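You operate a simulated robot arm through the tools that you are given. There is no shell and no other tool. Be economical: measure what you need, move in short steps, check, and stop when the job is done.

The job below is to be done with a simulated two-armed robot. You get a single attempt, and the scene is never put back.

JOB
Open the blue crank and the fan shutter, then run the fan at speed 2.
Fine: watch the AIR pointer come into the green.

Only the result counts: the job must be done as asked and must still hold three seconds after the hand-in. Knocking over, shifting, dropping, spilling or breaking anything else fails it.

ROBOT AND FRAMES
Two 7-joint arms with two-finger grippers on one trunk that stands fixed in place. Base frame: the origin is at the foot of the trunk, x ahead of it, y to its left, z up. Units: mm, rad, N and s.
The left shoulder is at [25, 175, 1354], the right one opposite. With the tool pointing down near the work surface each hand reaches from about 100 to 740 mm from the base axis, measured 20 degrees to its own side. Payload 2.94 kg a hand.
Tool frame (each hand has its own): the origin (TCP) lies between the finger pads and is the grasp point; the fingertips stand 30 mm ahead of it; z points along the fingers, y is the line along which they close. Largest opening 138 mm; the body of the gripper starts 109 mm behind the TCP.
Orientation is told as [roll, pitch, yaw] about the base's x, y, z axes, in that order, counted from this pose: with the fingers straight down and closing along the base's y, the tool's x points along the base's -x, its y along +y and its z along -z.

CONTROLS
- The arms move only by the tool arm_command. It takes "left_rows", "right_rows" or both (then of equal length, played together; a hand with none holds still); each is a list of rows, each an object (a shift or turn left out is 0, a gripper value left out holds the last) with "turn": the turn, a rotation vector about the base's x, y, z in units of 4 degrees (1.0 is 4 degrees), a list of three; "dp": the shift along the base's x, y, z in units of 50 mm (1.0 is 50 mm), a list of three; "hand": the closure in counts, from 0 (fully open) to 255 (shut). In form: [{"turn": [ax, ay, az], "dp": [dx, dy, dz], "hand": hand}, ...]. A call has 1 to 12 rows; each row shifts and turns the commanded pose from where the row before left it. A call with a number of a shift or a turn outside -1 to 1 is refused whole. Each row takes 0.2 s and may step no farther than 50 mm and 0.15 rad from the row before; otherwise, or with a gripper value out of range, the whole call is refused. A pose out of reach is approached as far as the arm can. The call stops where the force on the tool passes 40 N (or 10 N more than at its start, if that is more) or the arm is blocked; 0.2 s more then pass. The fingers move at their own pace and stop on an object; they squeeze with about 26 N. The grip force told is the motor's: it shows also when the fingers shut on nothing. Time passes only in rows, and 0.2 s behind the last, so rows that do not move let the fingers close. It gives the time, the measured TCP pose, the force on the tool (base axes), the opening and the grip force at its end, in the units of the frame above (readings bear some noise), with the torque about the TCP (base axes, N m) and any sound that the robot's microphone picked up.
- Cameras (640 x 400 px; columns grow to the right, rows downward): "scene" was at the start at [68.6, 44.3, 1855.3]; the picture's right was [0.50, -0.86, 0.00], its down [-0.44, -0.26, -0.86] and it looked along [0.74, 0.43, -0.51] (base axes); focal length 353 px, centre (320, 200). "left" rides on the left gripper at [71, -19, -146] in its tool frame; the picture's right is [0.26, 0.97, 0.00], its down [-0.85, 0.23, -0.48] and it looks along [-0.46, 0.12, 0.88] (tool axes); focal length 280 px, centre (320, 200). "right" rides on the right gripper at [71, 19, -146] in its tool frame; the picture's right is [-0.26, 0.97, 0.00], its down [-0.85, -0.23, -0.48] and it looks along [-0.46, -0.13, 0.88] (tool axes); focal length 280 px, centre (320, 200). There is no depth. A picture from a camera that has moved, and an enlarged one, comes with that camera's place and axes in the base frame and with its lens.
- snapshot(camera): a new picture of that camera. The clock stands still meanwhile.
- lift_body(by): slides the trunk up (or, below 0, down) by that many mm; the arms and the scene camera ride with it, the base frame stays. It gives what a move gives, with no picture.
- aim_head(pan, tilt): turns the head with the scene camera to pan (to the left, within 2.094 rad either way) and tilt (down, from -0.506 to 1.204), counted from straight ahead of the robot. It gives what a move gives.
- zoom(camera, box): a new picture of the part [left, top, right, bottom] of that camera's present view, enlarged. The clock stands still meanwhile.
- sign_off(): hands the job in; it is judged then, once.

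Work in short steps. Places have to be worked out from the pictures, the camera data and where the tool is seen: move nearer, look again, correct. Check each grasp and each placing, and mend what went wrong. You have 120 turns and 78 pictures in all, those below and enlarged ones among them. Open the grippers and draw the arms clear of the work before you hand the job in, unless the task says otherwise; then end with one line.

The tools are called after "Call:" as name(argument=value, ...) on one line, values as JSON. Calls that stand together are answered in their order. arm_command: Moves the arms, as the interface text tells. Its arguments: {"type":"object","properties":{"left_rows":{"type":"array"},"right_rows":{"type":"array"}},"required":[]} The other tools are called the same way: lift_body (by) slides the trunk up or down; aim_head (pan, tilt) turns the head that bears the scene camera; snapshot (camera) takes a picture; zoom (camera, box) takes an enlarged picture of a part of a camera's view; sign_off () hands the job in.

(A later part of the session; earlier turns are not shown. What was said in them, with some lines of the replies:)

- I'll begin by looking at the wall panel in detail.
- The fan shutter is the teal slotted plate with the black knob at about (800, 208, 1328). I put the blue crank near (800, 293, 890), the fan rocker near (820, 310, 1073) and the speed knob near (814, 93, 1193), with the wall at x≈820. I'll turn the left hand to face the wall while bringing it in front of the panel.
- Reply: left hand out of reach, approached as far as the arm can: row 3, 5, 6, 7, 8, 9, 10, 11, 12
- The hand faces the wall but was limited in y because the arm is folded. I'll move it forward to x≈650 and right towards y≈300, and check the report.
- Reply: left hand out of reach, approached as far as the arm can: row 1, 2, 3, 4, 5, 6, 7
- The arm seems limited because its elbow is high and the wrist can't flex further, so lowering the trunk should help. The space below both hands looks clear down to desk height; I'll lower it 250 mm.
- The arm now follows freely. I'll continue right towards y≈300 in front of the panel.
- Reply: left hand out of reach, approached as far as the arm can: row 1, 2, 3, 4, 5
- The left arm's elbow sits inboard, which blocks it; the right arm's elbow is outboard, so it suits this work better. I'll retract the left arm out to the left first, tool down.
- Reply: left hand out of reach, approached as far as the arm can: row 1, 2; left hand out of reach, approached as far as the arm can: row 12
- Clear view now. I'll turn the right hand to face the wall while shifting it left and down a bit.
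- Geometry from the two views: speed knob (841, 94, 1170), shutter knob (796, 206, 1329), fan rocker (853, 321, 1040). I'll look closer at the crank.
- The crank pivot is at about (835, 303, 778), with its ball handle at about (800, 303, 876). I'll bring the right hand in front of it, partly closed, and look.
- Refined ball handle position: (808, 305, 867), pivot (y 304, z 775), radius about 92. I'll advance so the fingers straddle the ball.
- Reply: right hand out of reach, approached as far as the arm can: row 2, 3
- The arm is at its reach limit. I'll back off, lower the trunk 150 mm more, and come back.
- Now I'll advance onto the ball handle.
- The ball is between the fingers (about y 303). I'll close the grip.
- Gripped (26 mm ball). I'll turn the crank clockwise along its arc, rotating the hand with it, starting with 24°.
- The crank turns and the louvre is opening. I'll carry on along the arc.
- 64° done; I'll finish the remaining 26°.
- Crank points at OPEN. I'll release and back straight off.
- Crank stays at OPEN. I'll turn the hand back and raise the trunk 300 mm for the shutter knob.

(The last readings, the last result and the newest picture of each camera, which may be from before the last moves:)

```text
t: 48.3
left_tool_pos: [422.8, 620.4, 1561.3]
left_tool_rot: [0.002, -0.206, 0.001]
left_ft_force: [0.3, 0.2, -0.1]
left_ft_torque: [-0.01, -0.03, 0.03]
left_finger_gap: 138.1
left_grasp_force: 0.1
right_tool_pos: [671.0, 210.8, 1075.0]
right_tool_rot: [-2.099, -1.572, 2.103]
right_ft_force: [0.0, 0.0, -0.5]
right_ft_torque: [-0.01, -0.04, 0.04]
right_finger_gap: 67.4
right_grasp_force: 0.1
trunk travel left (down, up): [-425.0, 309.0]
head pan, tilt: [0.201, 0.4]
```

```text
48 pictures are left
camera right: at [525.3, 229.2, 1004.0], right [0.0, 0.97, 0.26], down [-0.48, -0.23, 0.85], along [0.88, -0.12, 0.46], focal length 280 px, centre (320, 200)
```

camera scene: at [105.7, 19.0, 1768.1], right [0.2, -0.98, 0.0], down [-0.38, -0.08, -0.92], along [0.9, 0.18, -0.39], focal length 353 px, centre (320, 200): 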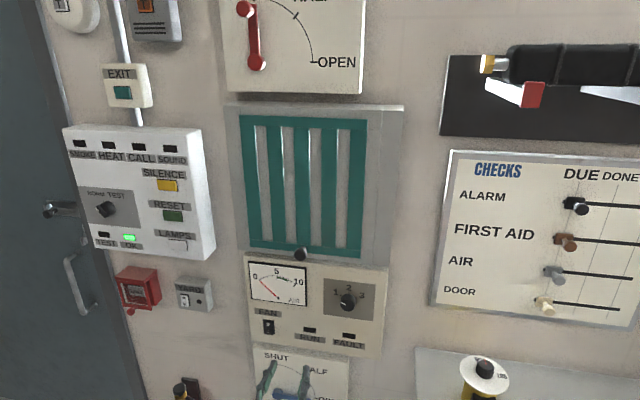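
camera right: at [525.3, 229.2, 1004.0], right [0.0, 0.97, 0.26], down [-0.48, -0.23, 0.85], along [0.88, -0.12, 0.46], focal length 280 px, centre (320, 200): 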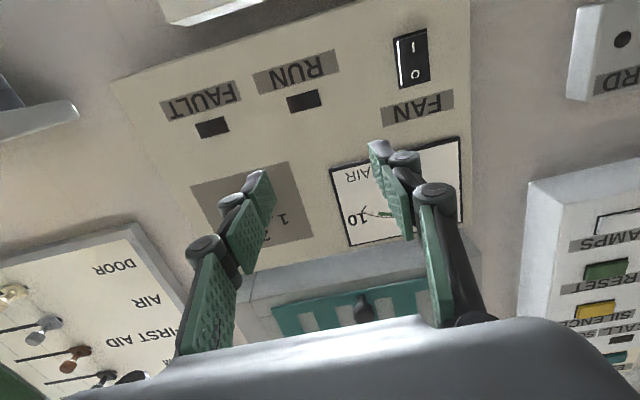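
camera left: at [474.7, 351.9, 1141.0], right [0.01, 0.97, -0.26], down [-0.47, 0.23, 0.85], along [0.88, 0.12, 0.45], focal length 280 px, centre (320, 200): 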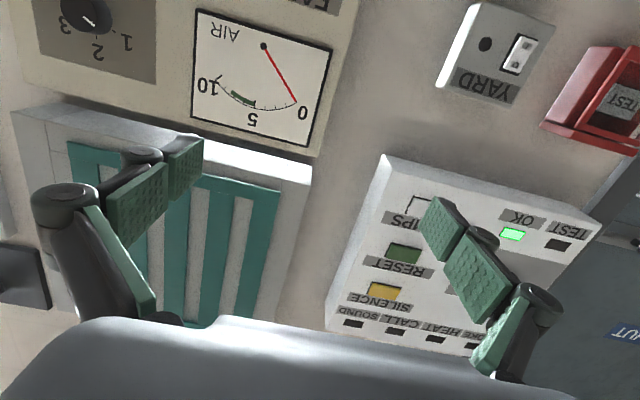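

Call:
zoom(camera="scene", box=[220, 90, 420, 270])

```text
2.22 times, centred on (320, 180) of scene
camera zoom: at [105.7, 19.0, 1768.1], right [0.2, -0.98, 0.0], down [-0.38, -0.08, -0.92], along [0.9, 0.18, -0.39], focal length 784 px, centre (320, 244)
```

zoom: 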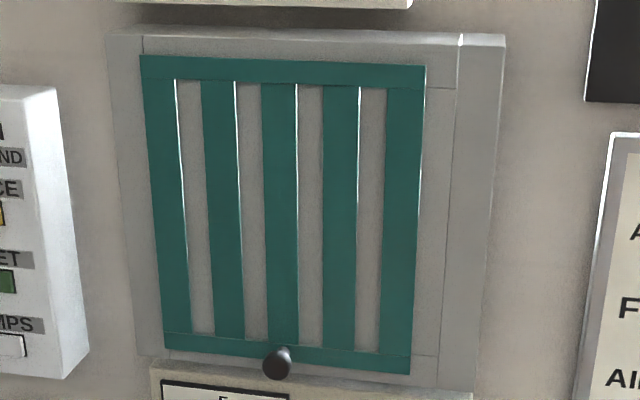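

The shutter plate slides right about 30 mm. I'll raise the hand to knob height and stop short at x≈720 to check.

Call:
arm_command(right_rows=[{"dp": [0, 0, 0.9]}, {"dp": [0, 0, 0.9]}, {"dp": [0, 0, 0.9]}, {"dp": [0.2, 0, 0.9]}, {"dp": [0.3, -0.05, 0.8]}, {"dp": [0.4, -0.05, 0.66]}])

Call:
snapshot(camera="right")

Call:
snapshot(camera="scene")

```text
t: 49.7
left_tool_pos: [422.3, 620.5, 1561.9]
left_tool_rot: [0.004, -0.207, 0.001]
left_ft_force: [0.2, -0.4, -0.7]
left_ft_torque: [0.03, 0.03, -0.01]
left_finger_gap: 137.8
left_grasp_force: 0.0
right_tool_pos: [716.3, 206.7, 1328.3]
right_tool_rot: [-0.985, -1.569, 0.987]
right_ft_force: [0.0, -0.3, 0.3]
right_ft_torque: [0.01, -0.01, -0.01]
right_finger_gap: 67.6
right_grasp_force: 0.0
trunk travel left (down, up): [-425.0, 309.0]
head pan, tilt: [0.201, 0.4]
```

```text
46 pictures are left
camera right: at [570.0, 224.6, 1256.7], right [0.0, 0.97, 0.26], down [-0.47, -0.23, 0.85], along [0.88, -0.12, 0.46], focal length 280 px, centre (320, 200)
```

right: 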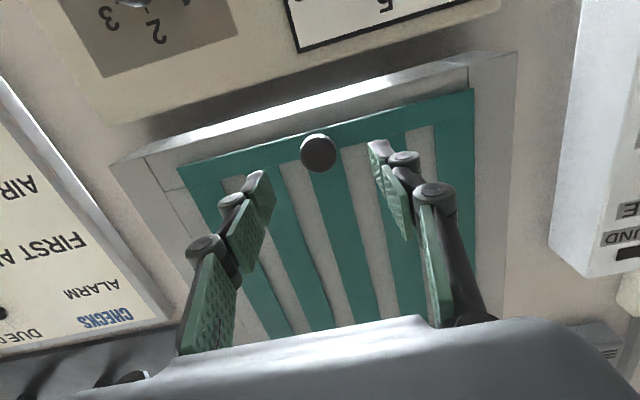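

```text
45 pictures are left
camera scene: at [106.1, 17.9, 1768.1], right [0.2, -0.98, 0.0], down [-0.38, -0.08, -0.92], along [0.9, 0.18, -0.39], focal length 353 px, centre (320, 200)
```

scene: 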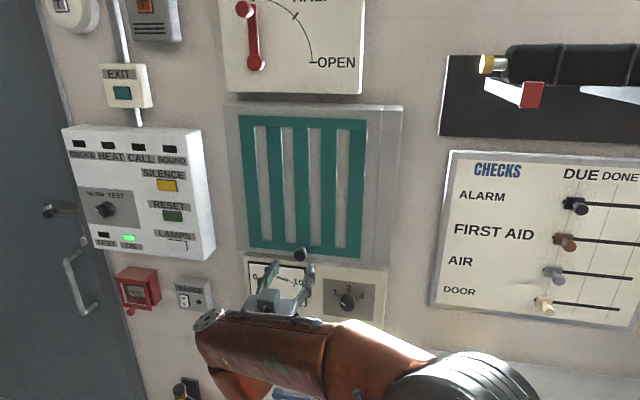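

The knob is at about (798, 203, 1332). I'll go forward, straddle it and close.

Call:
arm_command(right_rows=[{"dp": [0.5, -0.06, 0.06]}, {"dp": [0.5, 0, 0]}, {"dp": [0.35, 0, 0]}, {"hand": 255}, {}, {}, {}, {}])

Call:
snapshot(camera="right")

```text
t: 51.5
left_tool_pos: [422.0, 621.5, 1561.5]
left_tool_rot: [0.003, -0.205, 0.001]
left_ft_force: [0.8, -0.8, 0.3]
left_ft_torque: [-0.01, 0.0, 0.02]
left_finger_gap: 138.0
left_grasp_force: 0.1
right_tool_pos: [783.8, 203.9, 1329.4]
right_tool_rot: [-2.413, -1.571, 2.415]
right_ft_force: [1.1, 1.0, 1.2]
right_ft_torque: [0.0, -0.01, 0.02]
right_finger_gap: 28.1
right_grasp_force: 44.7
trunk travel left (down, up): [-425.0, 309.0]
head pan, tilt: [0.201, 0.4]
```

```text
44 pictures are left
camera right: at [638.2, 221.9, 1259.3], right [0.0, 0.97, 0.26], down [-0.48, -0.23, 0.85], along [0.88, -0.12, 0.46], focal length 280 px, centre (320, 200)
```

right: 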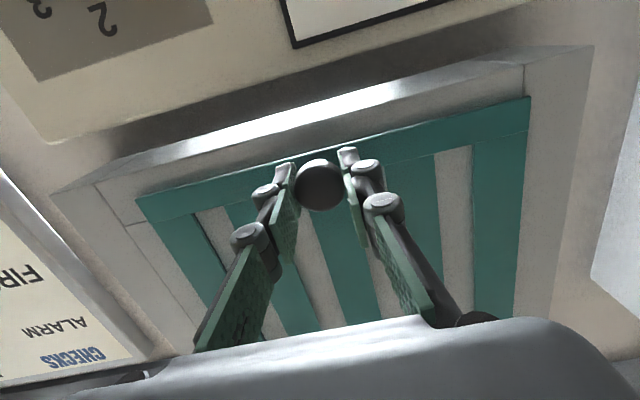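

Knob gripped (28 mm). I'll slide it right by 32 mm in small steps.

Call:
arm_command(right_rows=[{"dp": [0, -0.1, 0]}, {"dp": [0, -0.1, 0]}, {"dp": [0, -0.1, 0]}, {"dp": [0, -0.1, 0]}, {"dp": [0, -0.1, 0]}, {"dp": [0, -0.1, 0]}, {}])

Call:
snapshot(camera="scene")

```text
t: 53.1
left_tool_pos: [422.9, 622.9, 1562.0]
left_tool_rot: [0.001, -0.206, -0.001]
left_ft_force: [0.2, 0.4, 0.0]
left_ft_torque: [-0.01, 0.02, 0.0]
left_finger_gap: 137.9
left_grasp_force: 0.1
right_tool_pos: [784.9, 175.2, 1329.5]
right_tool_rot: [-1.106, -1.572, 1.108]
right_ft_force: [2.3, 5.1, 0.1]
right_ft_torque: [0.1, 0.06, 0.05]
right_finger_gap: 28.2
right_grasp_force: 45.2
trunk travel left (down, up): [-425.0, 309.0]
head pan, tilt: [0.201, 0.4]
```

```text
43 pictures are left
camera scene: at [106.3, 19.9, 1768.1], right [0.2, -0.98, 0.0], down [-0.38, -0.08, -0.92], along [0.9, 0.18, -0.39], focal length 353 px, centre (320, 200)
```

scene: 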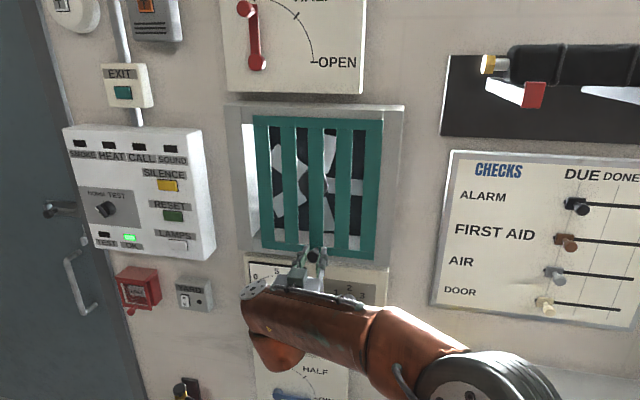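

The shutter is opening and the fan blades show. I'll push a bit further to find the end stop.

Call:
arm_command(right_rows=[{"dp": [0, -0.06, 0]}, {"dp": [0, -0.06, 0]}, {"dp": [0, -0.06, 0]}, {}])

Call:
zoom(camera="scene", box=[220, 90, 420, 270])

```text
t: 54.1
left_tool_pos: [423.8, 633.5, 1562.2]
left_tool_rot: [-0.006, -0.207, 0.002]
left_ft_force: [-0.4, -0.5, -0.2]
left_ft_torque: [-0.03, -0.06, 0.02]
left_finger_gap: 137.9
left_grasp_force: 0.0
right_tool_pos: [784.4, 174.3, 1331.5]
right_tool_rot: [-1.369, -1.561, 1.375]
right_ft_force: [1.9, 17.1, -1.4]
right_ft_torque: [-0.11, -0.9, -0.14]
right_finger_gap: 28.1
right_grasp_force: 44.5
trunk travel left (down, up): [-425.0, 309.0]
head pan, tilt: [0.201, 0.4]
```

```text
2.22 times, centred on (320, 180) of scene
camera zoom: at [106.2, 52.7, 1769.2], right [0.2, -0.98, 0.02], down [-0.38, -0.1, -0.92], along [0.9, 0.18, -0.39], focal length 784 px, centre (320, 244)
```

zoom: 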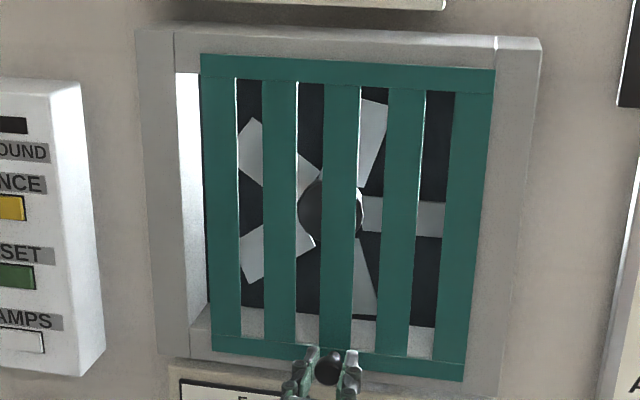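

At the end stop, fully open. I'll release and back away.

Call:
arm_command(right_rows=[{"dp": [0, 0.04, 0]}, {"hand": 130}, {}, {}, {"dp": [-0.7, 0, 0]}, {"dp": [-0.7, 0, 0]}, {"dp": [-0.7, 0, 0]}])

Call:
snapshot(camera="scene")

```text
t: 55.7
left_tool_pos: [420.9, 626.2, 1560.3]
left_tool_rot: [-0.001, -0.208, 0.002]
left_ft_force: [-0.5, 1.3, -0.2]
left_ft_torque: [-0.11, -0.08, 0.01]
left_finger_gap: 138.3
left_grasp_force: 0.2
right_tool_pos: [679.7, 170.1, 1332.4]
right_tool_rot: [-2.083, -1.565, 2.087]
right_ft_force: [-0.5, 1.2, -0.4]
right_ft_torque: [0.0, -0.02, -0.11]
right_finger_gap: 67.5
right_grasp_force: 0.2
trunk travel left (down, up): [-425.0, 309.0]
head pan, tilt: [0.201, 0.4]
```

```text
41 pictures are left
camera scene: at [104.6, 23.7, 1768.2], right [0.2, -0.98, 0.0], down [-0.38, -0.08, -0.92], along [0.9, 0.18, -0.39], focal length 353 px, centre (320, 200)
```

scene: 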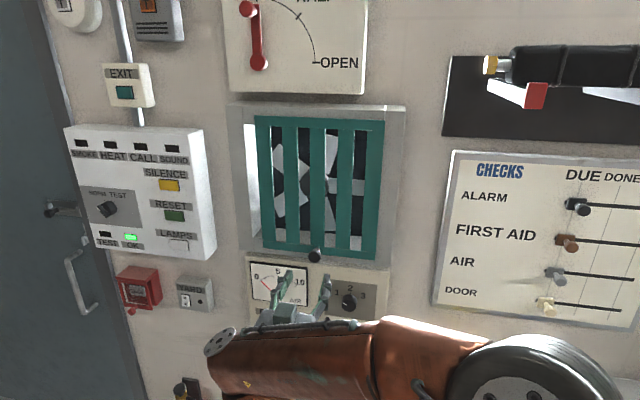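

Shutter stays open. Next, the speed knob at about (841, 94, 1170): move in front of it and look.

Call:
arm_command(right_rows=[{"dp": [0, -0.3, -0.8]}, {"dp": [0.2, -0.4, -0.8]}, {"dp": [0.3, -0.4, -0.8]}, {"dp": [0.4, -0.42, -0.84]}, {"dp": [0.4, 0, 0]}])

Call:
snapshot(camera="right")

Call:
zoom(camera="scene", box=[230, 240, 430, 360])

```text
refused: row 4 steps farther than a row can; nothing moved
```

```text
40 pictures are left
camera right: at [533.0, 188.2, 1260.4], right [0.0, 0.97, 0.26], down [-0.48, -0.23, 0.85], along [0.88, -0.12, 0.46], focal length 280 px, centre (320, 200)
```

right: 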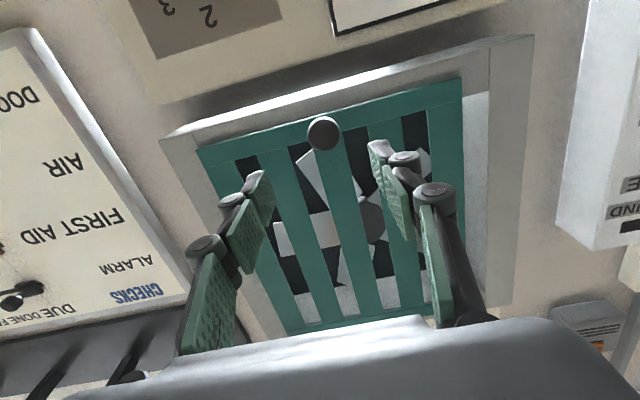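

```text
3.20 times, centred on (330, 300) of scene
camera zoom: at [104.6, 23.7, 1768.2], right [0.2, -0.98, 0.0], down [-0.38, -0.08, -0.92], along [0.9, 0.18, -0.39], focal length 1129 px, centre (288, -120)
```

zoom: 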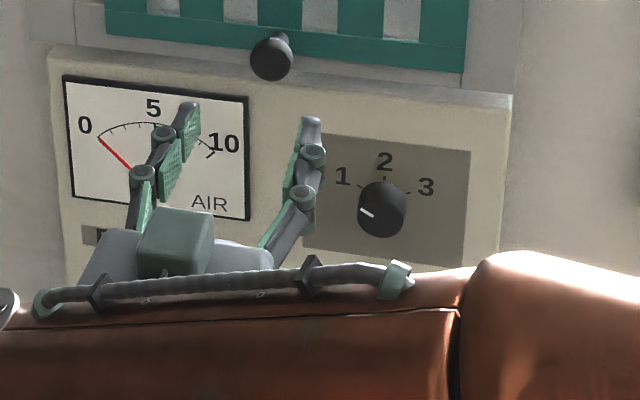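

A row was too long. Repeating with shorter steps.

Call:
arm_command(right_rows=[{"dp": [0, -0.3, -0.7]}, {"dp": [0.1, -0.4, -0.7]}, {"dp": [0.2, -0.4, -0.7]}, {"dp": [0.2, -0.42, -0.7]}, {"dp": [0.4, 0, -0.44]}])

Call:
snapshot(camera="right")

Call:
zoom(camera="scene", box=[230, 240, 430, 360])

```text
t: 56.9
left_tool_pos: [423.5, 622.9, 1560.2]
left_tool_rot: [0.002, -0.206, 0.0]
left_ft_force: [0.4, 0.3, 0.5]
left_ft_torque: [-0.02, 0.01, 0.05]
left_finger_gap: 137.5
left_grasp_force: 0.1
right_tool_pos: [726.0, 91.9, 1168.2]
right_tool_rot: [-1.14, -1.57, 1.142]
right_ft_force: [0.2, 1.0, 0.2]
right_ft_torque: [-0.01, -0.02, -0.07]
right_finger_gap: 67.5
right_grasp_force: 0.1
trunk travel left (down, up): [-425.0, 309.0]
head pan, tilt: [0.201, 0.4]
```

```text
38 pictures are left
camera right: at [579.2, 109.9, 1097.7], right [0.0, 0.97, 0.26], down [-0.47, -0.23, 0.85], along [0.88, -0.12, 0.46], focal length 280 px, centre (320, 200)
```

right: 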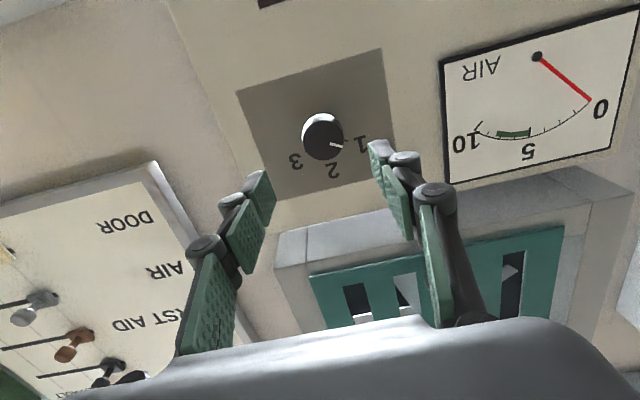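

```text
3.20 times, centred on (330, 300) of scene
camera zoom: at [107.4, 21.1, 1768.0], right [0.2, -0.98, 0.0], down [-0.38, -0.08, -0.92], along [0.9, 0.18, -0.39], focal length 1129 px, centre (288, -120)
```

zoom: 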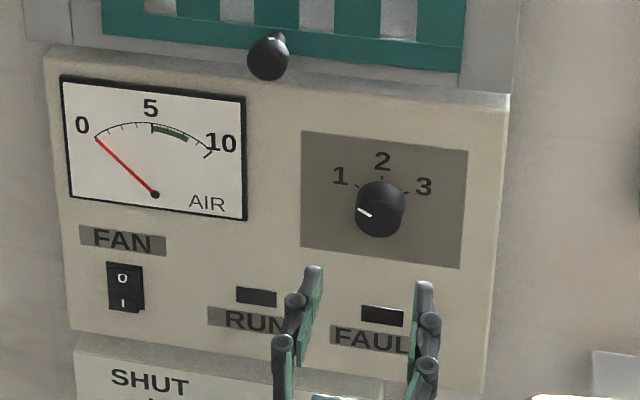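

Call:
zoom(camera="right", box=[230, 60, 410, 200])

```text
2.86 times, centred on (320, 130) of right
camera zoom: at [579.2, 109.9, 1097.7], right [0.0, 0.97, 0.26], down [-0.47, -0.23, 0.85], along [0.88, -0.12, 0.46], focal length 801 px, centre (320, 400)
```

zoom: 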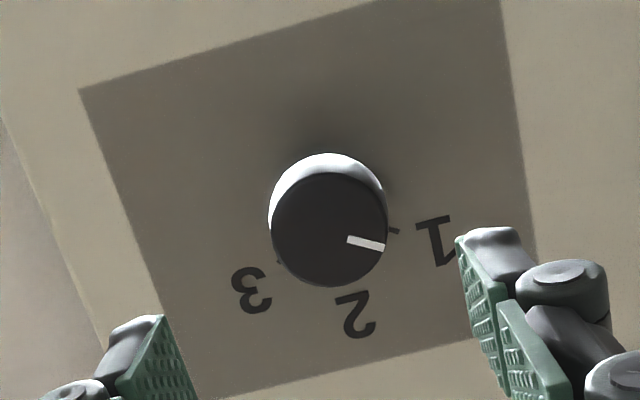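

The pointer is at 1; 2 is about 55–60° clockwise. Knob face is at about (839, 94, 1173), about 39 mm across. I'll advance to straddle it with the fingertips.

Call:
arm_command(right_rows=[{"dp": [0.7, 0.03, 0.08]}, {"dp": [0.6, 0, 0]}, {"dp": [0.5, 0, 0]}])

Call:
snapshot(camera="right")

Call:
zoom(camera="scene", box=[230, 240, 430, 360])

```text
t: 57.7
left_tool_pos: [422.8, 620.7, 1563.3]
left_tool_rot: [0.003, -0.206, -0.001]
left_ft_force: [0.7, -0.7, -0.2]
left_ft_torque: [-0.03, 0.02, -0.02]
left_finger_gap: 138.3
left_grasp_force: 0.1
right_tool_pos: [814.5, 90.7, 1173.1]
right_tool_rot: [1.964, -1.571, -1.961]
right_ft_force: [0.9, -0.4, -0.9]
right_ft_torque: [-0.01, -0.04, 0.0]
right_finger_gap: 67.7
right_grasp_force: 0.1
trunk travel left (down, up): [-425.0, 309.0]
head pan, tilt: [0.201, 0.4]
```

```text
35 pictures are left
camera right: at [667.8, 108.7, 1102.0], right [0.0, 0.96, 0.26], down [-0.48, -0.23, 0.85], along [0.88, -0.12, 0.46], focal length 280 px, centre (320, 200)
```

right: 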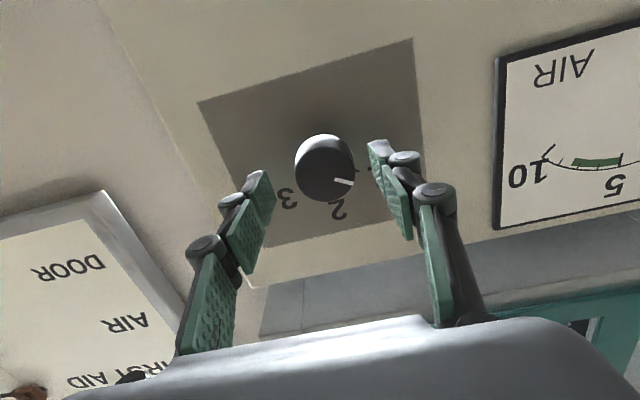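

```text
3.20 times, centred on (330, 300) of scene
camera zoom: at [106.1, 17.8, 1768.1], right [0.2, -0.98, 0.0], down [-0.38, -0.08, -0.92], along [0.9, 0.18, -0.39], focal length 1129 px, centre (288, -120)
```

zoom: 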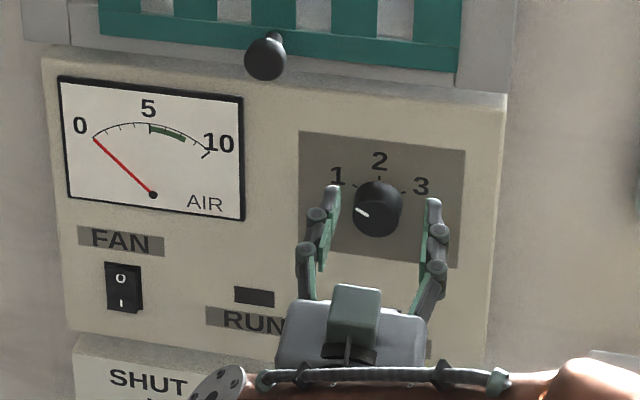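

Well placed; tips are at x≈844. I'll nudge forward 7 mm and 3 mm left, then close.

Call:
arm_command(right_rows=[{"dp": [0.14, 0.06, 0]}, {"hand": 255}, {}, {}, {}, {}])

Call:
snapshot(camera="right")

```text
t: 59.1
left_tool_pos: [421.0, 622.1, 1563.6]
left_tool_rot: [0.003, -0.208, 0.0]
left_ft_force: [-0.9, -0.5, -0.1]
left_ft_torque: [0.05, 0.0, 0.01]
left_finger_gap: 138.1
left_grasp_force: 0.0
right_tool_pos: [819.6, 95.0, 1172.5]
right_tool_rot: [-2.534, -1.572, 2.536]
right_ft_force: [-5.4, 1.4, 0.2]
right_ft_torque: [0.12, 0.02, 0.1]
right_finger_gap: 38.6
right_grasp_force: 44.8
trunk travel left (down, up): [-425.0, 309.0]
head pan, tilt: [0.201, 0.4]
```

```text
33 pictures are left
camera right: at [673.8, 112.7, 1102.1], right [0.0, 0.97, 0.26], down [-0.48, -0.23, 0.85], along [0.88, -0.12, 0.46], focal length 280 px, centre (320, 200)
```

right: 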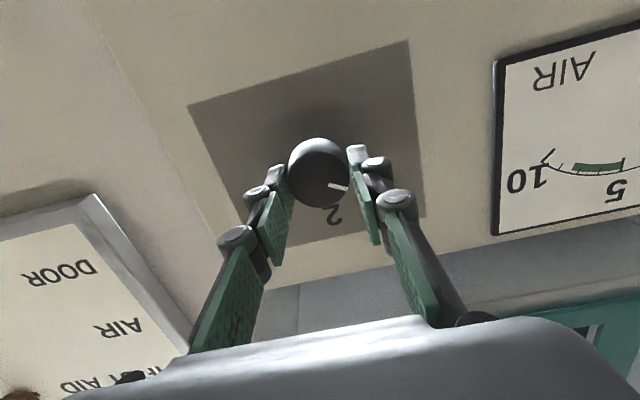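

Gripped at 38.6 mm (slight panel contact at -5 N). I'll rotate clockwise 48° and check the pointer.

Call:
arm_command(right_rows=[{"turn": [1, 0, 0]}, {"turn": [1, 0, 0]}, {"turn": [1, 0, 0]}, {"turn": [1, 0, 0]}, {"turn": [1, 0, 0]}, {"turn": [1, 0, 0]}, {"turn": [1, 0, 0]}, {"turn": [1, 0, 0]}, {"turn": [1, 0, 0]}, {"turn": [1, 0, 0]}, {"turn": [1, 0, 0]}, {"turn": [1, 0, 0]}])

Call:
zoom(camera="scene", box=[300, 250, 400, 330])

Call:
snapshot(camera="right")

```text
t: 61.7
left_tool_pos: [423.1, 619.2, 1564.1]
left_tool_rot: [0.004, -0.208, -0.001]
left_ft_force: [0.1, -0.6, 0.2]
left_ft_torque: [-0.02, 0.02, -0.02]
left_finger_gap: 138.0
left_grasp_force: 0.0
right_tool_pos: [819.6, 92.1, 1173.8]
right_tool_rot: [1.571, -0.731, -1.571]
right_ft_force: [-13.7, -10.6, -12.3]
right_ft_torque: [-0.06, 0.16, -0.51]
right_finger_gap: 38.9
right_grasp_force: 45.5
trunk travel left (down, up): [-425.0, 309.0]
head pan, tilt: [0.201, 0.4]
```

```text
5.00 times, centred on (350, 290) of scene
camera zoom: at [104.7, 16.4, 1768.1], right [0.2, -0.98, 0.0], down [-0.38, -0.08, -0.92], along [0.9, 0.18, -0.39], focal length 1763 px, centre (170, -250)
```

zoom: 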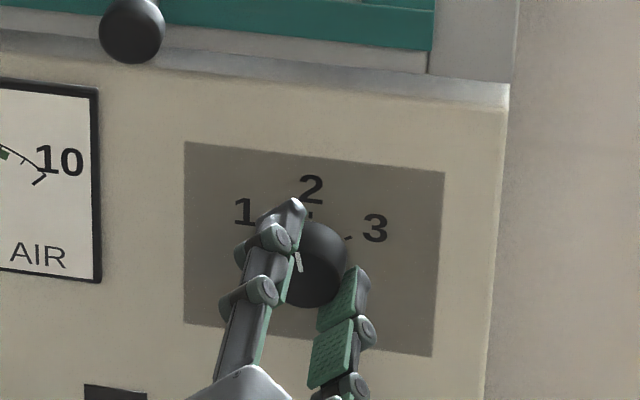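

```text
31 pictures are left
camera right: at [674.0, 157.1, 1139.1], right [0.0, 0.45, 0.89], down [-0.48, -0.79, 0.4], along [0.88, -0.43, 0.21], focal length 280 px, centre (320, 200)
```

right: 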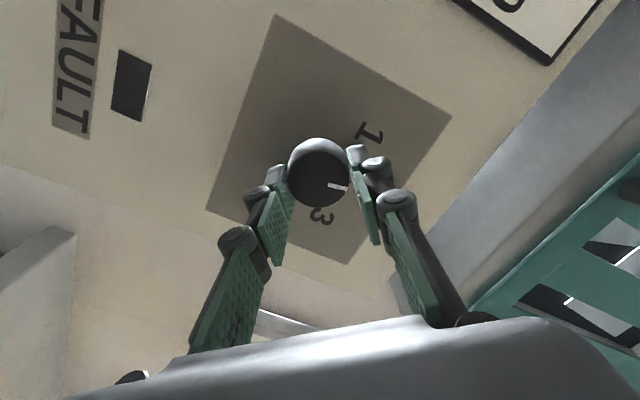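

The knob turned with the hand. From the tick geometry, 2 lies about 60° from 1, so I'll turn the remaining 12°.

Call:
arm_command(right_rows=[{"turn": [1, 0, 0]}, {"turn": [1, 0, 0]}, {"turn": [1, 0, 0]}, {}])

Call:
arm_command(right_rows=[{"hand": 130}, {}, {}, {"dp": [-0.5, 0, 0]}, {"dp": [-0.6, 0, 0]}, {"dp": [-0.6, 0, 0]}])

Call:
zoom(camera="scene", box=[230, 240, 430, 360])

Call:
zoom(camera="right", box=[220, 60, 420, 200])

```text
t: 62.7
left_tool_pos: [421.7, 618.7, 1563.1]
left_tool_rot: [0.005, -0.207, 0.001]
left_ft_force: [0.6, -0.4, 0.7]
left_ft_torque: [0.03, -0.01, -0.01]
left_finger_gap: 137.8
left_grasp_force: 0.1
right_tool_pos: [820.5, 91.4, 1171.8]
right_tool_rot: [1.568, -0.52, -1.572]
right_ft_force: [-17.3, -12.7, -16.7]
right_ft_torque: [-0.08, 0.22, -0.11]
right_finger_gap: 38.7
right_grasp_force: 45.2
trunk travel left (down, up): [-425.0, 309.0]
head pan, tilt: [0.201, 0.4]
```

```text
t: 64.1
left_tool_pos: [421.3, 621.8, 1562.9]
left_tool_rot: [0.004, -0.207, 0.001]
left_ft_force: [-0.9, 0.4, 0.4]
left_ft_torque: [0.0, -0.02, 0.0]
left_finger_gap: 137.7
left_grasp_force: 0.0
right_tool_pos: [735.3, 93.6, 1173.1]
right_tool_rot: [1.575, -0.522, -1.572]
right_ft_force: [0.2, -0.2, 0.2]
right_ft_torque: [-0.03, 0.04, -0.02]
right_finger_gap: 67.8
right_grasp_force: 0.1
trunk travel left (down, up): [-425.0, 309.0]
head pan, tilt: [0.201, 0.4]
```

```text
3.20 times, centred on (330, 300) of scene
camera zoom: at [104.8, 18.7, 1768.2], right [0.2, -0.98, 0.0], down [-0.38, -0.08, -0.92], along [0.9, 0.18, -0.39], focal length 1129 px, centre (288, -120)
```

zoom: 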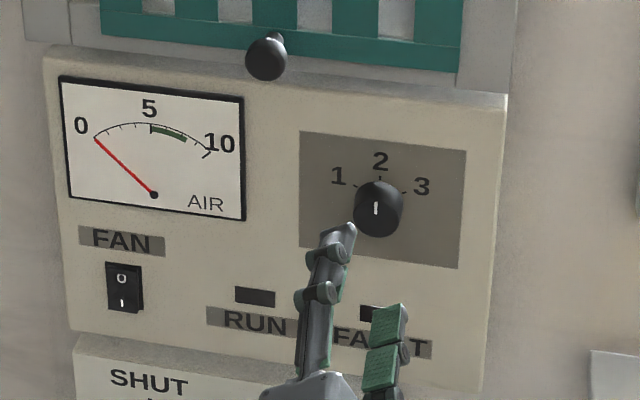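

```text
2.86 times, centred on (320, 130) of right
camera zoom: at [588.5, 164.5, 1154.0], right [0.0, 0.26, 0.97], down [-0.48, -0.85, 0.22], along [0.88, -0.46, 0.12], focal length 801 px, centre (320, 400)
```

zoom: 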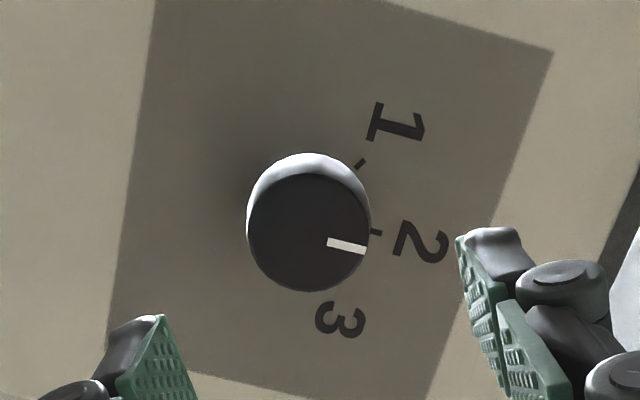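

The pointer now sits at 2. Next the FAN rocker (about (853, 321, 1035), "I" at the bottom near z 1019): I'll close the fingers, finish the roll to 90° and move in front.

Call:
arm_command(right_rows=[{"turn": [1, 0, 0], "dp": [0, 0.5, -0.3], "hand": 255}, {"turn": [1, 0, 0], "dp": [0, 0.5, -0.3]}, {"turn": [1, 0, 0], "dp": [0, 0.5, -0.3]}, {"turn": [1, 0, 0], "dp": [0, 0.5, -0.4]}, {"turn": [1, 0, 0], "dp": [0, 0.6, -0.4]}, {"turn": [1, 0, 0], "dp": [0, 0.6, -0.4]}, {"turn": [1, 0, 0], "dp": [0, 0.6, -0.5]}, {"turn": [0.5, 0, 0], "dp": [0.5, 0.74, -0.4]}])

Call:
snapshot(camera="right")

Call:
zoom(camera="scene", box=[230, 240, 430, 360])

```text
t: 65.9
left_tool_pos: [422.8, 620.5, 1563.5]
left_tool_rot: [0.002, -0.204, -0.001]
left_ft_force: [0.6, 0.3, -0.7]
left_ft_torque: [0.01, 0.05, 0.01]
left_finger_gap: 137.9
left_grasp_force: 0.0
right_tool_pos: [738.4, 283.8, 1040.5]
right_tool_rot: [1.571, -0.017, -1.569]
right_ft_force: [-0.4, -0.5, 0.0]
right_ft_torque: [-0.02, 0.01, 0.02]
right_finger_gap: 0.0
right_grasp_force: 25.9
right hand out of reach, approached as far as the arm can: row 8
trunk travel left (down, up): [-425.0, 309.0]
head pan, tilt: [0.201, 0.4]
```

```text
28 pictures are left
camera right: at [593.3, 354.1, 1058.7], right [0.0, -0.25, 0.97], down [-0.47, -0.85, -0.22], along [0.88, -0.46, -0.12], focal length 280 px, centre (320, 200)
```

right: 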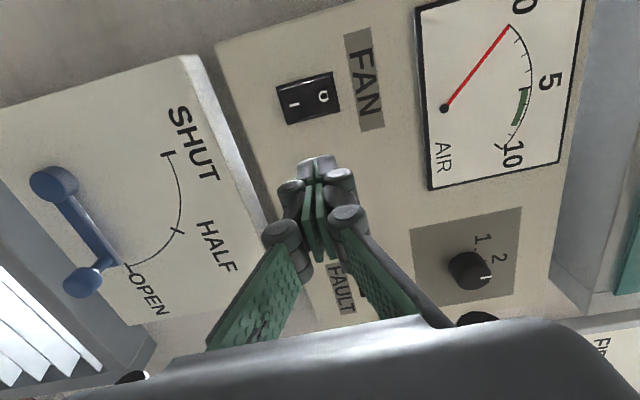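

```text
3.20 times, centred on (330, 300) of scene
camera zoom: at [106.5, 17.4, 1768.1], right [0.2, -0.98, 0.0], down [-0.38, -0.08, -0.92], along [0.9, 0.18, -0.39], focal length 1129 px, centre (288, -120)
```

zoom: 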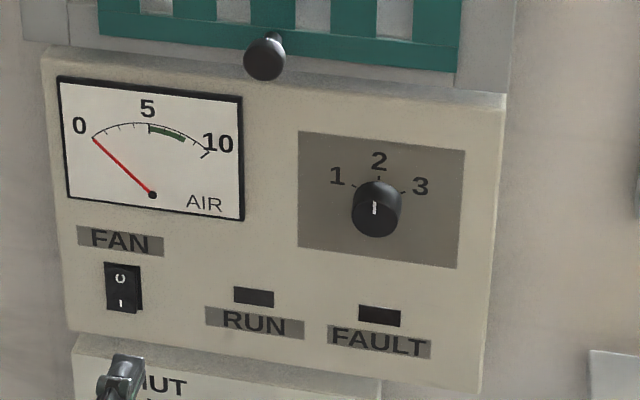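

The arm runs out of reach at this trunk height. I'll back off, lower the trunk 150 mm and return.

Call:
arm_command(right_rows=[{"dp": [-0.7, 0, 0]}, {"dp": [-0.6, 0, 0.5]}, {"dp": [0, 0, 0.7]}])

Call:
lift_body(by=-150)

```text
t: 66.7
left_tool_pos: [422.2, 620.6, 1563.6]
left_tool_rot: [0.005, -0.207, 0.0]
left_ft_force: [-0.2, -0.3, 0.5]
left_ft_torque: [0.02, 0.01, 0.06]
left_finger_gap: 138.0
left_grasp_force: 0.1
right_tool_pos: [673.3, 284.4, 1101.6]
right_tool_rot: [1.571, -0.001, -1.572]
right_ft_force: [0.3, -0.8, 1.0]
right_ft_torque: [0.03, 0.01, 0.01]
right_finger_gap: 0.0
right_grasp_force: 25.6
trunk travel left (down, up): [-425.0, 309.0]
head pan, tilt: [0.201, 0.4]
```

```text
t: 68.5
left_tool_pos: [421.3, 621.6, 1413.4]
left_tool_rot: [0.004, -0.208, 0.0]
left_ft_force: [-1.0, 0.6, 0.1]
left_ft_torque: [0.01, -0.06, -0.02]
left_finger_gap: 137.9
left_grasp_force: 0.0
right_tool_pos: [672.4, 285.3, 953.1]
right_tool_rot: [1.573, 0.002, -1.57]
right_ft_force: [0.1, 0.2, -0.4]
right_ft_torque: [0.02, 0.05, -0.04]
right_finger_gap: 0.0
right_grasp_force: 25.7
trunk travel left (down, up): [-275.0, 459.0]
head pan, tilt: [0.201, 0.4]
```

Now to a pre-press pose at about (775, 322, 1020).

Call:
arm_command(right_rows=[{"dp": [0.3, 0.25, 0.7]}, {"dp": [0.6, 0.25, 0.34]}, {"dp": [0.6, 0.24, 0.3]}, {"dp": [0.55, 0, 0]}])

Call:
snapshot(camera="right")

Call:
snapshot(camera="scene")

```text
t: 69.5
left_tool_pos: [422.0, 621.4, 1411.7]
left_tool_rot: [0.004, -0.205, 0.0]
left_ft_force: [-0.1, 0.0, 0.3]
left_ft_torque: [0.0, 0.01, 0.01]
left_finger_gap: 137.9
left_grasp_force: 0.0
right_tool_pos: [776.2, 322.2, 1019.6]
right_tool_rot: [1.572, -0.002, -1.57]
right_ft_force: [0.7, 0.0, 0.9]
right_ft_torque: [0.0, -0.02, -0.06]
right_finger_gap: 0.0
right_grasp_force: 26.2
trunk travel left (down, up): [-275.0, 459.0]
head pan, tilt: [0.201, 0.4]
```

```text
26 pictures are left
camera right: at [630.0, 391.7, 1037.5], right [0.0, -0.26, 0.97], down [-0.48, -0.85, -0.23], along [0.88, -0.46, -0.12], focal length 280 px, centre (320, 200)
```

right: 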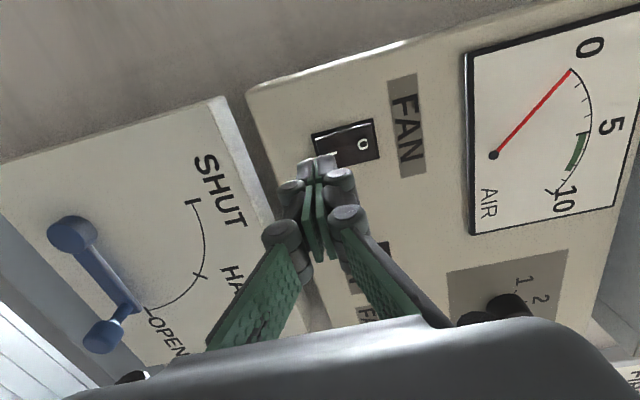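

```text
25 pictures are left
camera scene: at [183.6, 18.8, 1616.1], right [0.2, -0.98, 0.0], down [-0.38, -0.08, -0.92], along [0.9, 0.18, -0.39], focal length 353 px, centre (320, 200)
```

scene: 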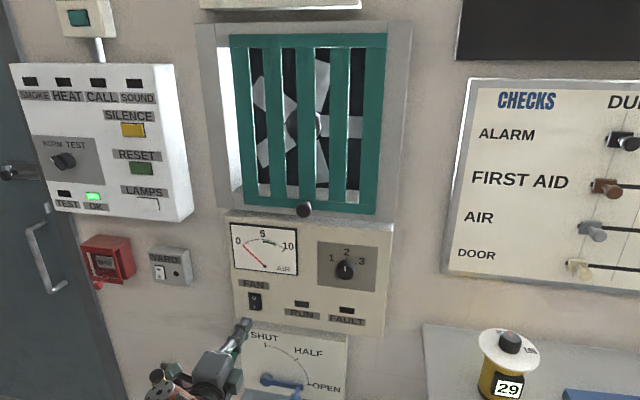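

The rocker spans about z 1015–1063, so I'll press at z≈1026. Advancing close, then in small steps until the force rises.

Call:
arm_command(right_rows=[{"dp": [0.4, 0, 0.12]}, {"dp": [0.3, 0, 0]}, {"dp": [0.1, 0, 0]}, {"dp": [0.06, 0, 0]}, {"dp": [0.06, 0, 0]}])

Call:
snapshot(camera="right")

```text
t: 70.7
left_tool_pos: [421.9, 621.2, 1411.8]
left_tool_rot: [0.004, -0.206, 0.0]
left_ft_force: [-0.8, -0.2, 0.0]
left_ft_torque: [-0.04, 0.02, -0.04]
left_finger_gap: 137.6
left_grasp_force: 0.0
right_tool_pos: [808.0, 315.7, 1027.1]
right_tool_rot: [1.57, 0.0, -1.568]
right_ft_force: [-0.4, 0.2, -0.2]
right_ft_torque: [0.0, -0.02, 0.03]
right_finger_gap: 0.0
right_grasp_force: 26.3
right hand out of reach, approached as far as the arm can: row 2, 4
trunk travel left (down, up): [-275.0, 459.0]
head pan, tilt: [0.201, 0.4]
```

```text
24 pictures are left
camera right: at [661.0, 385.0, 1045.2], right [0.0, -0.26, 0.97], down [-0.47, -0.85, -0.23], along [0.88, -0.46, -0.12], focal length 280 px, centre (320, 200)
```

right: 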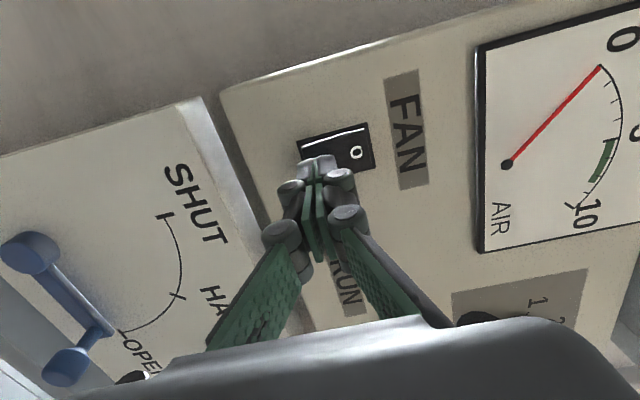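

At the reach limit again. Back off, lower the trunk 120 mm more, return.

Call:
arm_command(right_rows=[{"dp": [-0.8, 0, 0]}, {"dp": [-0.8, 0, 0.4]}, {"dp": [0, 0, 0.9]}, {"dp": [0, 0, 0.9]}])

Call:
lift_body(by=-120)

```text
t: 71.7
left_tool_pos: [421.1, 620.5, 1413.7]
left_tool_rot: [0.003, -0.207, -0.001]
left_ft_force: [0.3, -0.7, -0.4]
left_ft_torque: [0.03, -0.07, 0.01]
left_finger_gap: 138.1
left_grasp_force: 0.2
right_tool_pos: [726.0, 316.1, 1136.9]
right_tool_rot: [1.572, -0.001, -1.572]
right_ft_force: [-0.1, 0.1, -0.5]
right_ft_torque: [0.0, 0.01, 0.02]
right_finger_gap: 0.0
right_grasp_force: 25.9
trunk travel left (down, up): [-275.0, 459.0]
head pan, tilt: [0.201, 0.4]
```

```text
t: 73.2
left_tool_pos: [419.7, 621.4, 1292.0]
left_tool_rot: [0.008, -0.209, 0.0]
left_ft_force: [0.8, 0.2, 0.5]
left_ft_torque: [0.01, -0.01, -0.01]
left_finger_gap: 137.8
left_grasp_force: 0.1
right_tool_pos: [727.5, 316.1, 1017.7]
right_tool_rot: [1.573, 0.0, -1.572]
right_ft_force: [-0.5, -0.4, 0.3]
right_ft_torque: [0.0, 0.03, -0.02]
right_finger_gap: 0.0
right_grasp_force: 26.4
trunk travel left (down, up): [-155.0, 579.0]
head pan, tilt: [0.201, 0.4]
```

Call:
arm_command(right_rows=[{"dp": [0.7, 0.1, 0.17]}, {"dp": [0.7, 0, 0]}, {"dp": [0.25, 0, 0]}, {"dp": [0.1, 0, 0]}, {"dp": [0.06, 0, 0]}])

Call:
snapshot(camera="right")

```text
t: 74.4
left_tool_pos: [420.9, 621.4, 1291.8]
left_tool_rot: [0.007, -0.209, -0.002]
left_ft_force: [0.3, -0.4, -0.3]
left_ft_torque: [-0.02, -0.04, -0.05]
left_finger_gap: 138.1
left_grasp_force: 0.1
right_tool_pos: [818.0, 322.8, 1024.0]
right_tool_rot: [1.57, -0.001, -1.571]
right_ft_force: [-9.9, -3.2, -0.2]
right_ft_torque: [0.01, -0.03, -0.1]
right_finger_gap: 0.0
right_grasp_force: 26.0
trunk travel left (down, up): [-155.0, 579.0]
head pan, tilt: [0.201, 0.4]
```

```text
23 pictures are left
camera right: at [671.1, 392.1, 1043.5], right [0.0, -0.26, 0.97], down [-0.48, -0.85, -0.23], along [0.88, -0.46, -0.12], focal length 280 px, centre (320, 200)
```

right: 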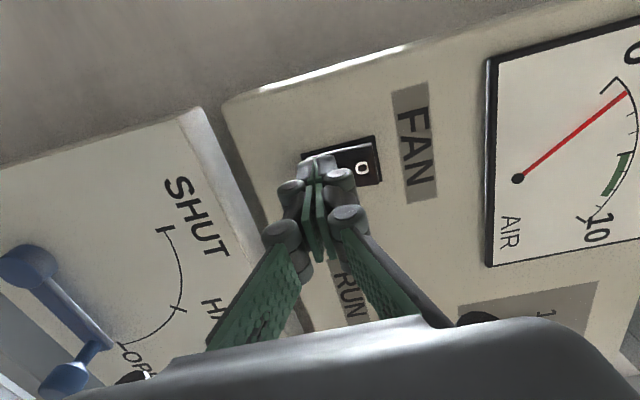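

Contact at about 10 N and the needle seems to be moving. I'll check the lamps in the scene camera.

Call:
arm_command(right_rows=[{"dp": [-0.5, 0, 0]}, {"dp": [-0.6, 0, -0.3]}, {"dp": [-0.6, 0, -0.6]}, {}, {}])

Call:
snapshot(camera="scene")

```text
t: 75.6
left_tool_pos: [422.7, 620.8, 1290.0]
left_tool_rot: [0.007, -0.208, 0.0]
left_ft_force: [-0.6, -0.5, 0.3]
left_ft_torque: [0.0, 0.01, 0.0]
left_finger_gap: 138.0
left_grasp_force: 0.0
right_tool_pos: [734.8, 324.0, 979.8]
right_tool_rot: [1.573, 0.001, -1.571]
right_ft_force: [0.4, -0.7, 1.2]
right_ft_torque: [0.01, 0.01, -0.01]
right_finger_gap: 0.0
right_grasp_force: 25.9
trunk travel left (down, up): [-155.0, 579.0]
head pan, tilt: [0.201, 0.4]
```

```text
22 pictures are left
camera scene: at [281.9, 19.2, 1487.5], right [0.2, -0.98, 0.0], down [-0.38, -0.08, -0.92], along [0.9, 0.18, -0.39], focal length 353 px, centre (320, 200)
```

scene: 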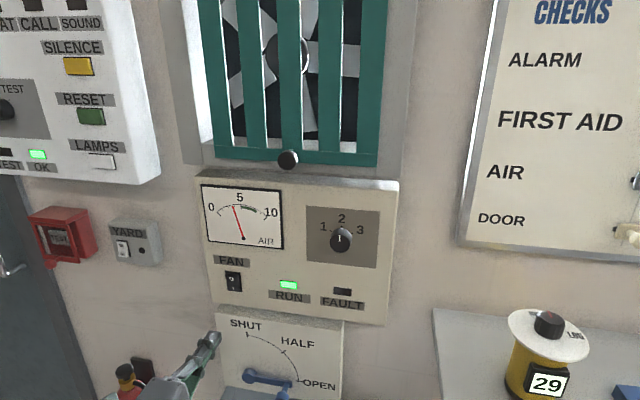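

RUN is lit, there's no FAULT, and the needle is rising towards the green. I'll draw the hand back, open it, and watch the pointer settle.

Call:
arm_command(right_rows=[{"dp": [-0.7, -0.3, 0], "hand": 0}, {"dp": [-0.7, -0.3, 0]}, {"dp": [-0.5, -0.3, 0]}, {}, {}, {}, {}, {}, {}, {}, {}, {}])

Call:
arm_command(right_rows=[{}, {}, {}, {}, {}, {}, {}, {}, {}, {}, {}, {}])

Call:
zoom(camera="scene", box=[180, 160, 420, 400])

```text
t: 78.2
left_tool_pos: [422.3, 620.0, 1290.6]
left_tool_rot: [0.007, -0.209, 0.0]
left_ft_force: [0.0, 0.4, 0.1]
left_ft_torque: [-0.01, 0.02, 0.01]
left_finger_gap: 137.9
left_grasp_force: 0.1
right_tool_pos: [638.2, 275.2, 980.5]
right_tool_rot: [1.573, -0.001, -1.569]
right_ft_force: [0.4, 0.2, -0.6]
right_ft_torque: [0.02, -0.01, 0.0]
right_finger_gap: 138.0
right_grasp_force: 0.0
trunk travel left (down, up): [-155.0, 579.0]
head pan, tilt: [0.201, 0.4]
```

```text
t: 80.8
left_tool_pos: [421.4, 620.9, 1290.4]
left_tool_rot: [0.009, -0.207, -0.001]
left_ft_force: [-0.1, 0.8, 0.6]
left_ft_torque: [-0.02, -0.01, -0.02]
left_finger_gap: 138.3
left_grasp_force: 0.1
right_tool_pos: [639.1, 275.2, 980.2]
right_tool_rot: [1.573, 0.001, -1.569]
right_ft_force: [-0.6, 0.3, 0.5]
right_ft_torque: [0.01, -0.02, -0.01]
right_finger_gap: 138.0
right_grasp_force: 0.1
trunk travel left (down, up): [-155.0, 579.0]
head pan, tilt: [0.201, 0.4]
```

```text
1.67 times, centred on (300, 280) of scene
camera zoom: at [281.7, 18.8, 1487.5], right [0.2, -0.98, 0.0], down [-0.38, -0.08, -0.92], along [0.9, 0.18, -0.39], focal length 588 px, centre (353, 67)
```

zoom: 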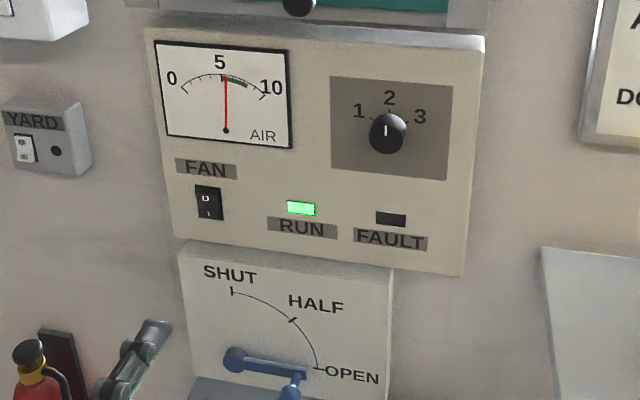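

The needle is at the edge of the green. I'll wait longer and look closely.

Call:
arm_command(right_rows=[{}, {}, {}, {}, {}, {}, {}, {}, {}, {}, {}, {}])

Call:
arm_command(right_rows=[{}, {}, {}, {}, {}, {}, {}, {}, {}, {}, {}, {}])

Call:
zoom(camera="scene", box=[190, 170, 300, 260])

```text
t: 83.4
left_tool_pos: [422.3, 621.4, 1290.1]
left_tool_rot: [0.007, -0.208, 0.0]
left_ft_force: [-0.4, 0.2, -0.5]
left_ft_torque: [0.01, 0.02, 0.01]
left_finger_gap: 137.8
left_grasp_force: 0.0
right_tool_pos: [639.2, 275.1, 980.2]
right_tool_rot: [1.573, 0.0, -1.57]
right_ft_force: [0.4, 0.8, 0.2]
right_ft_torque: [0.0, -0.02, 0.0]
right_finger_gap: 138.1
right_grasp_force: 0.1
trunk travel left (down, up): [-155.0, 579.0]
head pan, tilt: [0.201, 0.4]
```

```text
t: 86.0
left_tool_pos: [422.3, 621.5, 1291.4]
left_tool_rot: [0.007, -0.206, 0.002]
left_ft_force: [-0.2, -0.5, 0.2]
left_ft_torque: [0.04, 0.01, -0.01]
left_finger_gap: 138.0
left_grasp_force: 0.1
right_tool_pos: [638.3, 276.4, 981.0]
right_tool_rot: [1.571, -0.001, -1.571]
right_ft_force: [-1.0, -1.5, 0.0]
right_ft_torque: [-0.03, 0.01, 0.0]
right_finger_gap: 138.1
right_grasp_force: 0.1
trunk travel left (down, up): [-155.0, 579.0]
head pan, tilt: [0.201, 0.4]
```

```text
4.44 times, centred on (245, 215) of scene
camera zoom: at [281.7, 18.8, 1487.5], right [0.2, -0.98, 0.0], down [-0.38, -0.08, -0.92], along [0.9, 0.18, -0.39], focal length 1568 px, centre (653, 133)
```

zoom: 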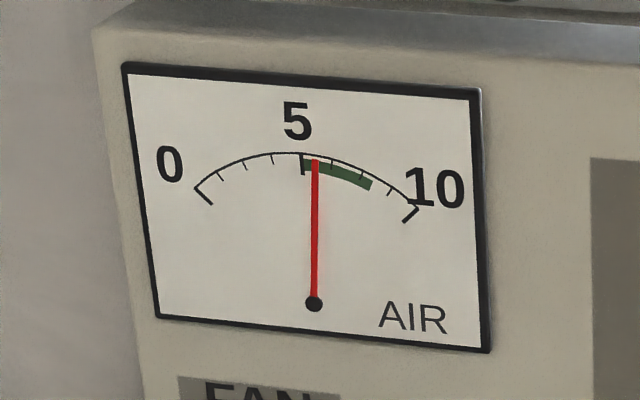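

The pointer sits steadily inside the green. I'll take one last overall check with the hand drawn further clear.

Call:
arm_command(right_rows=[{"dp": [-0.5, -0.6, 0]}, {"dp": [-0.5, -0.6, 0]}, {"dp": [0, -0.6, 0]}, {}])

Call:
snapshot(camera="scene")

```text
t: 87.0
left_tool_pos: [422.4, 622.2, 1290.2]
left_tool_rot: [0.007, -0.208, -0.001]
left_ft_force: [0.1, 0.7, 0.2]
left_ft_torque: [0.01, -0.01, -0.01]
left_finger_gap: 138.1
left_grasp_force: 0.0
right_tool_pos: [589.4, 187.2, 979.6]
right_tool_rot: [1.571, 0.001, -1.569]
right_ft_force: [0.4, -0.3, -0.8]
right_ft_torque: [0.01, 0.02, -0.03]
right_finger_gap: 137.9
right_grasp_force: 0.0
trunk travel left (down, up): [-155.0, 579.0]
head pan, tilt: [0.201, 0.4]
```

```text
19 pictures are left
camera scene: at [281.5, 19.4, 1487.6], right [0.2, -0.98, 0.0], down [-0.38, -0.08, -0.92], along [0.9, 0.18, -0.39], focal length 353 px, centre (320, 200)
```

scene: 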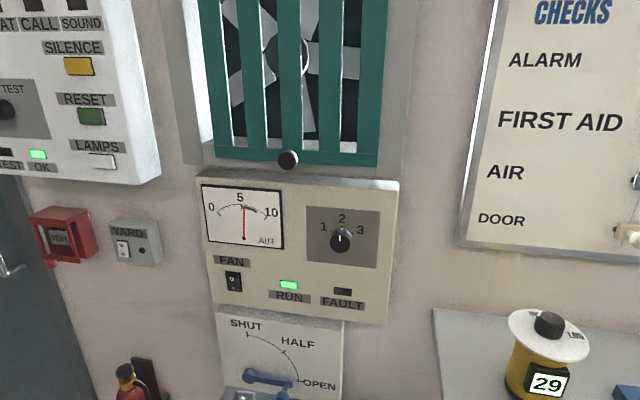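

Crank open, shutter open, speed at 2, RUN lit and AIR in the green; both hands are open and clear. Handing in.

Call:
sign_off()

```text
The job is handed in.
```

The blue crank and the fan shutter are open and the fan is running at speed 2, with RUN lit, FAULT dark and the AIR pointer steady in the green.
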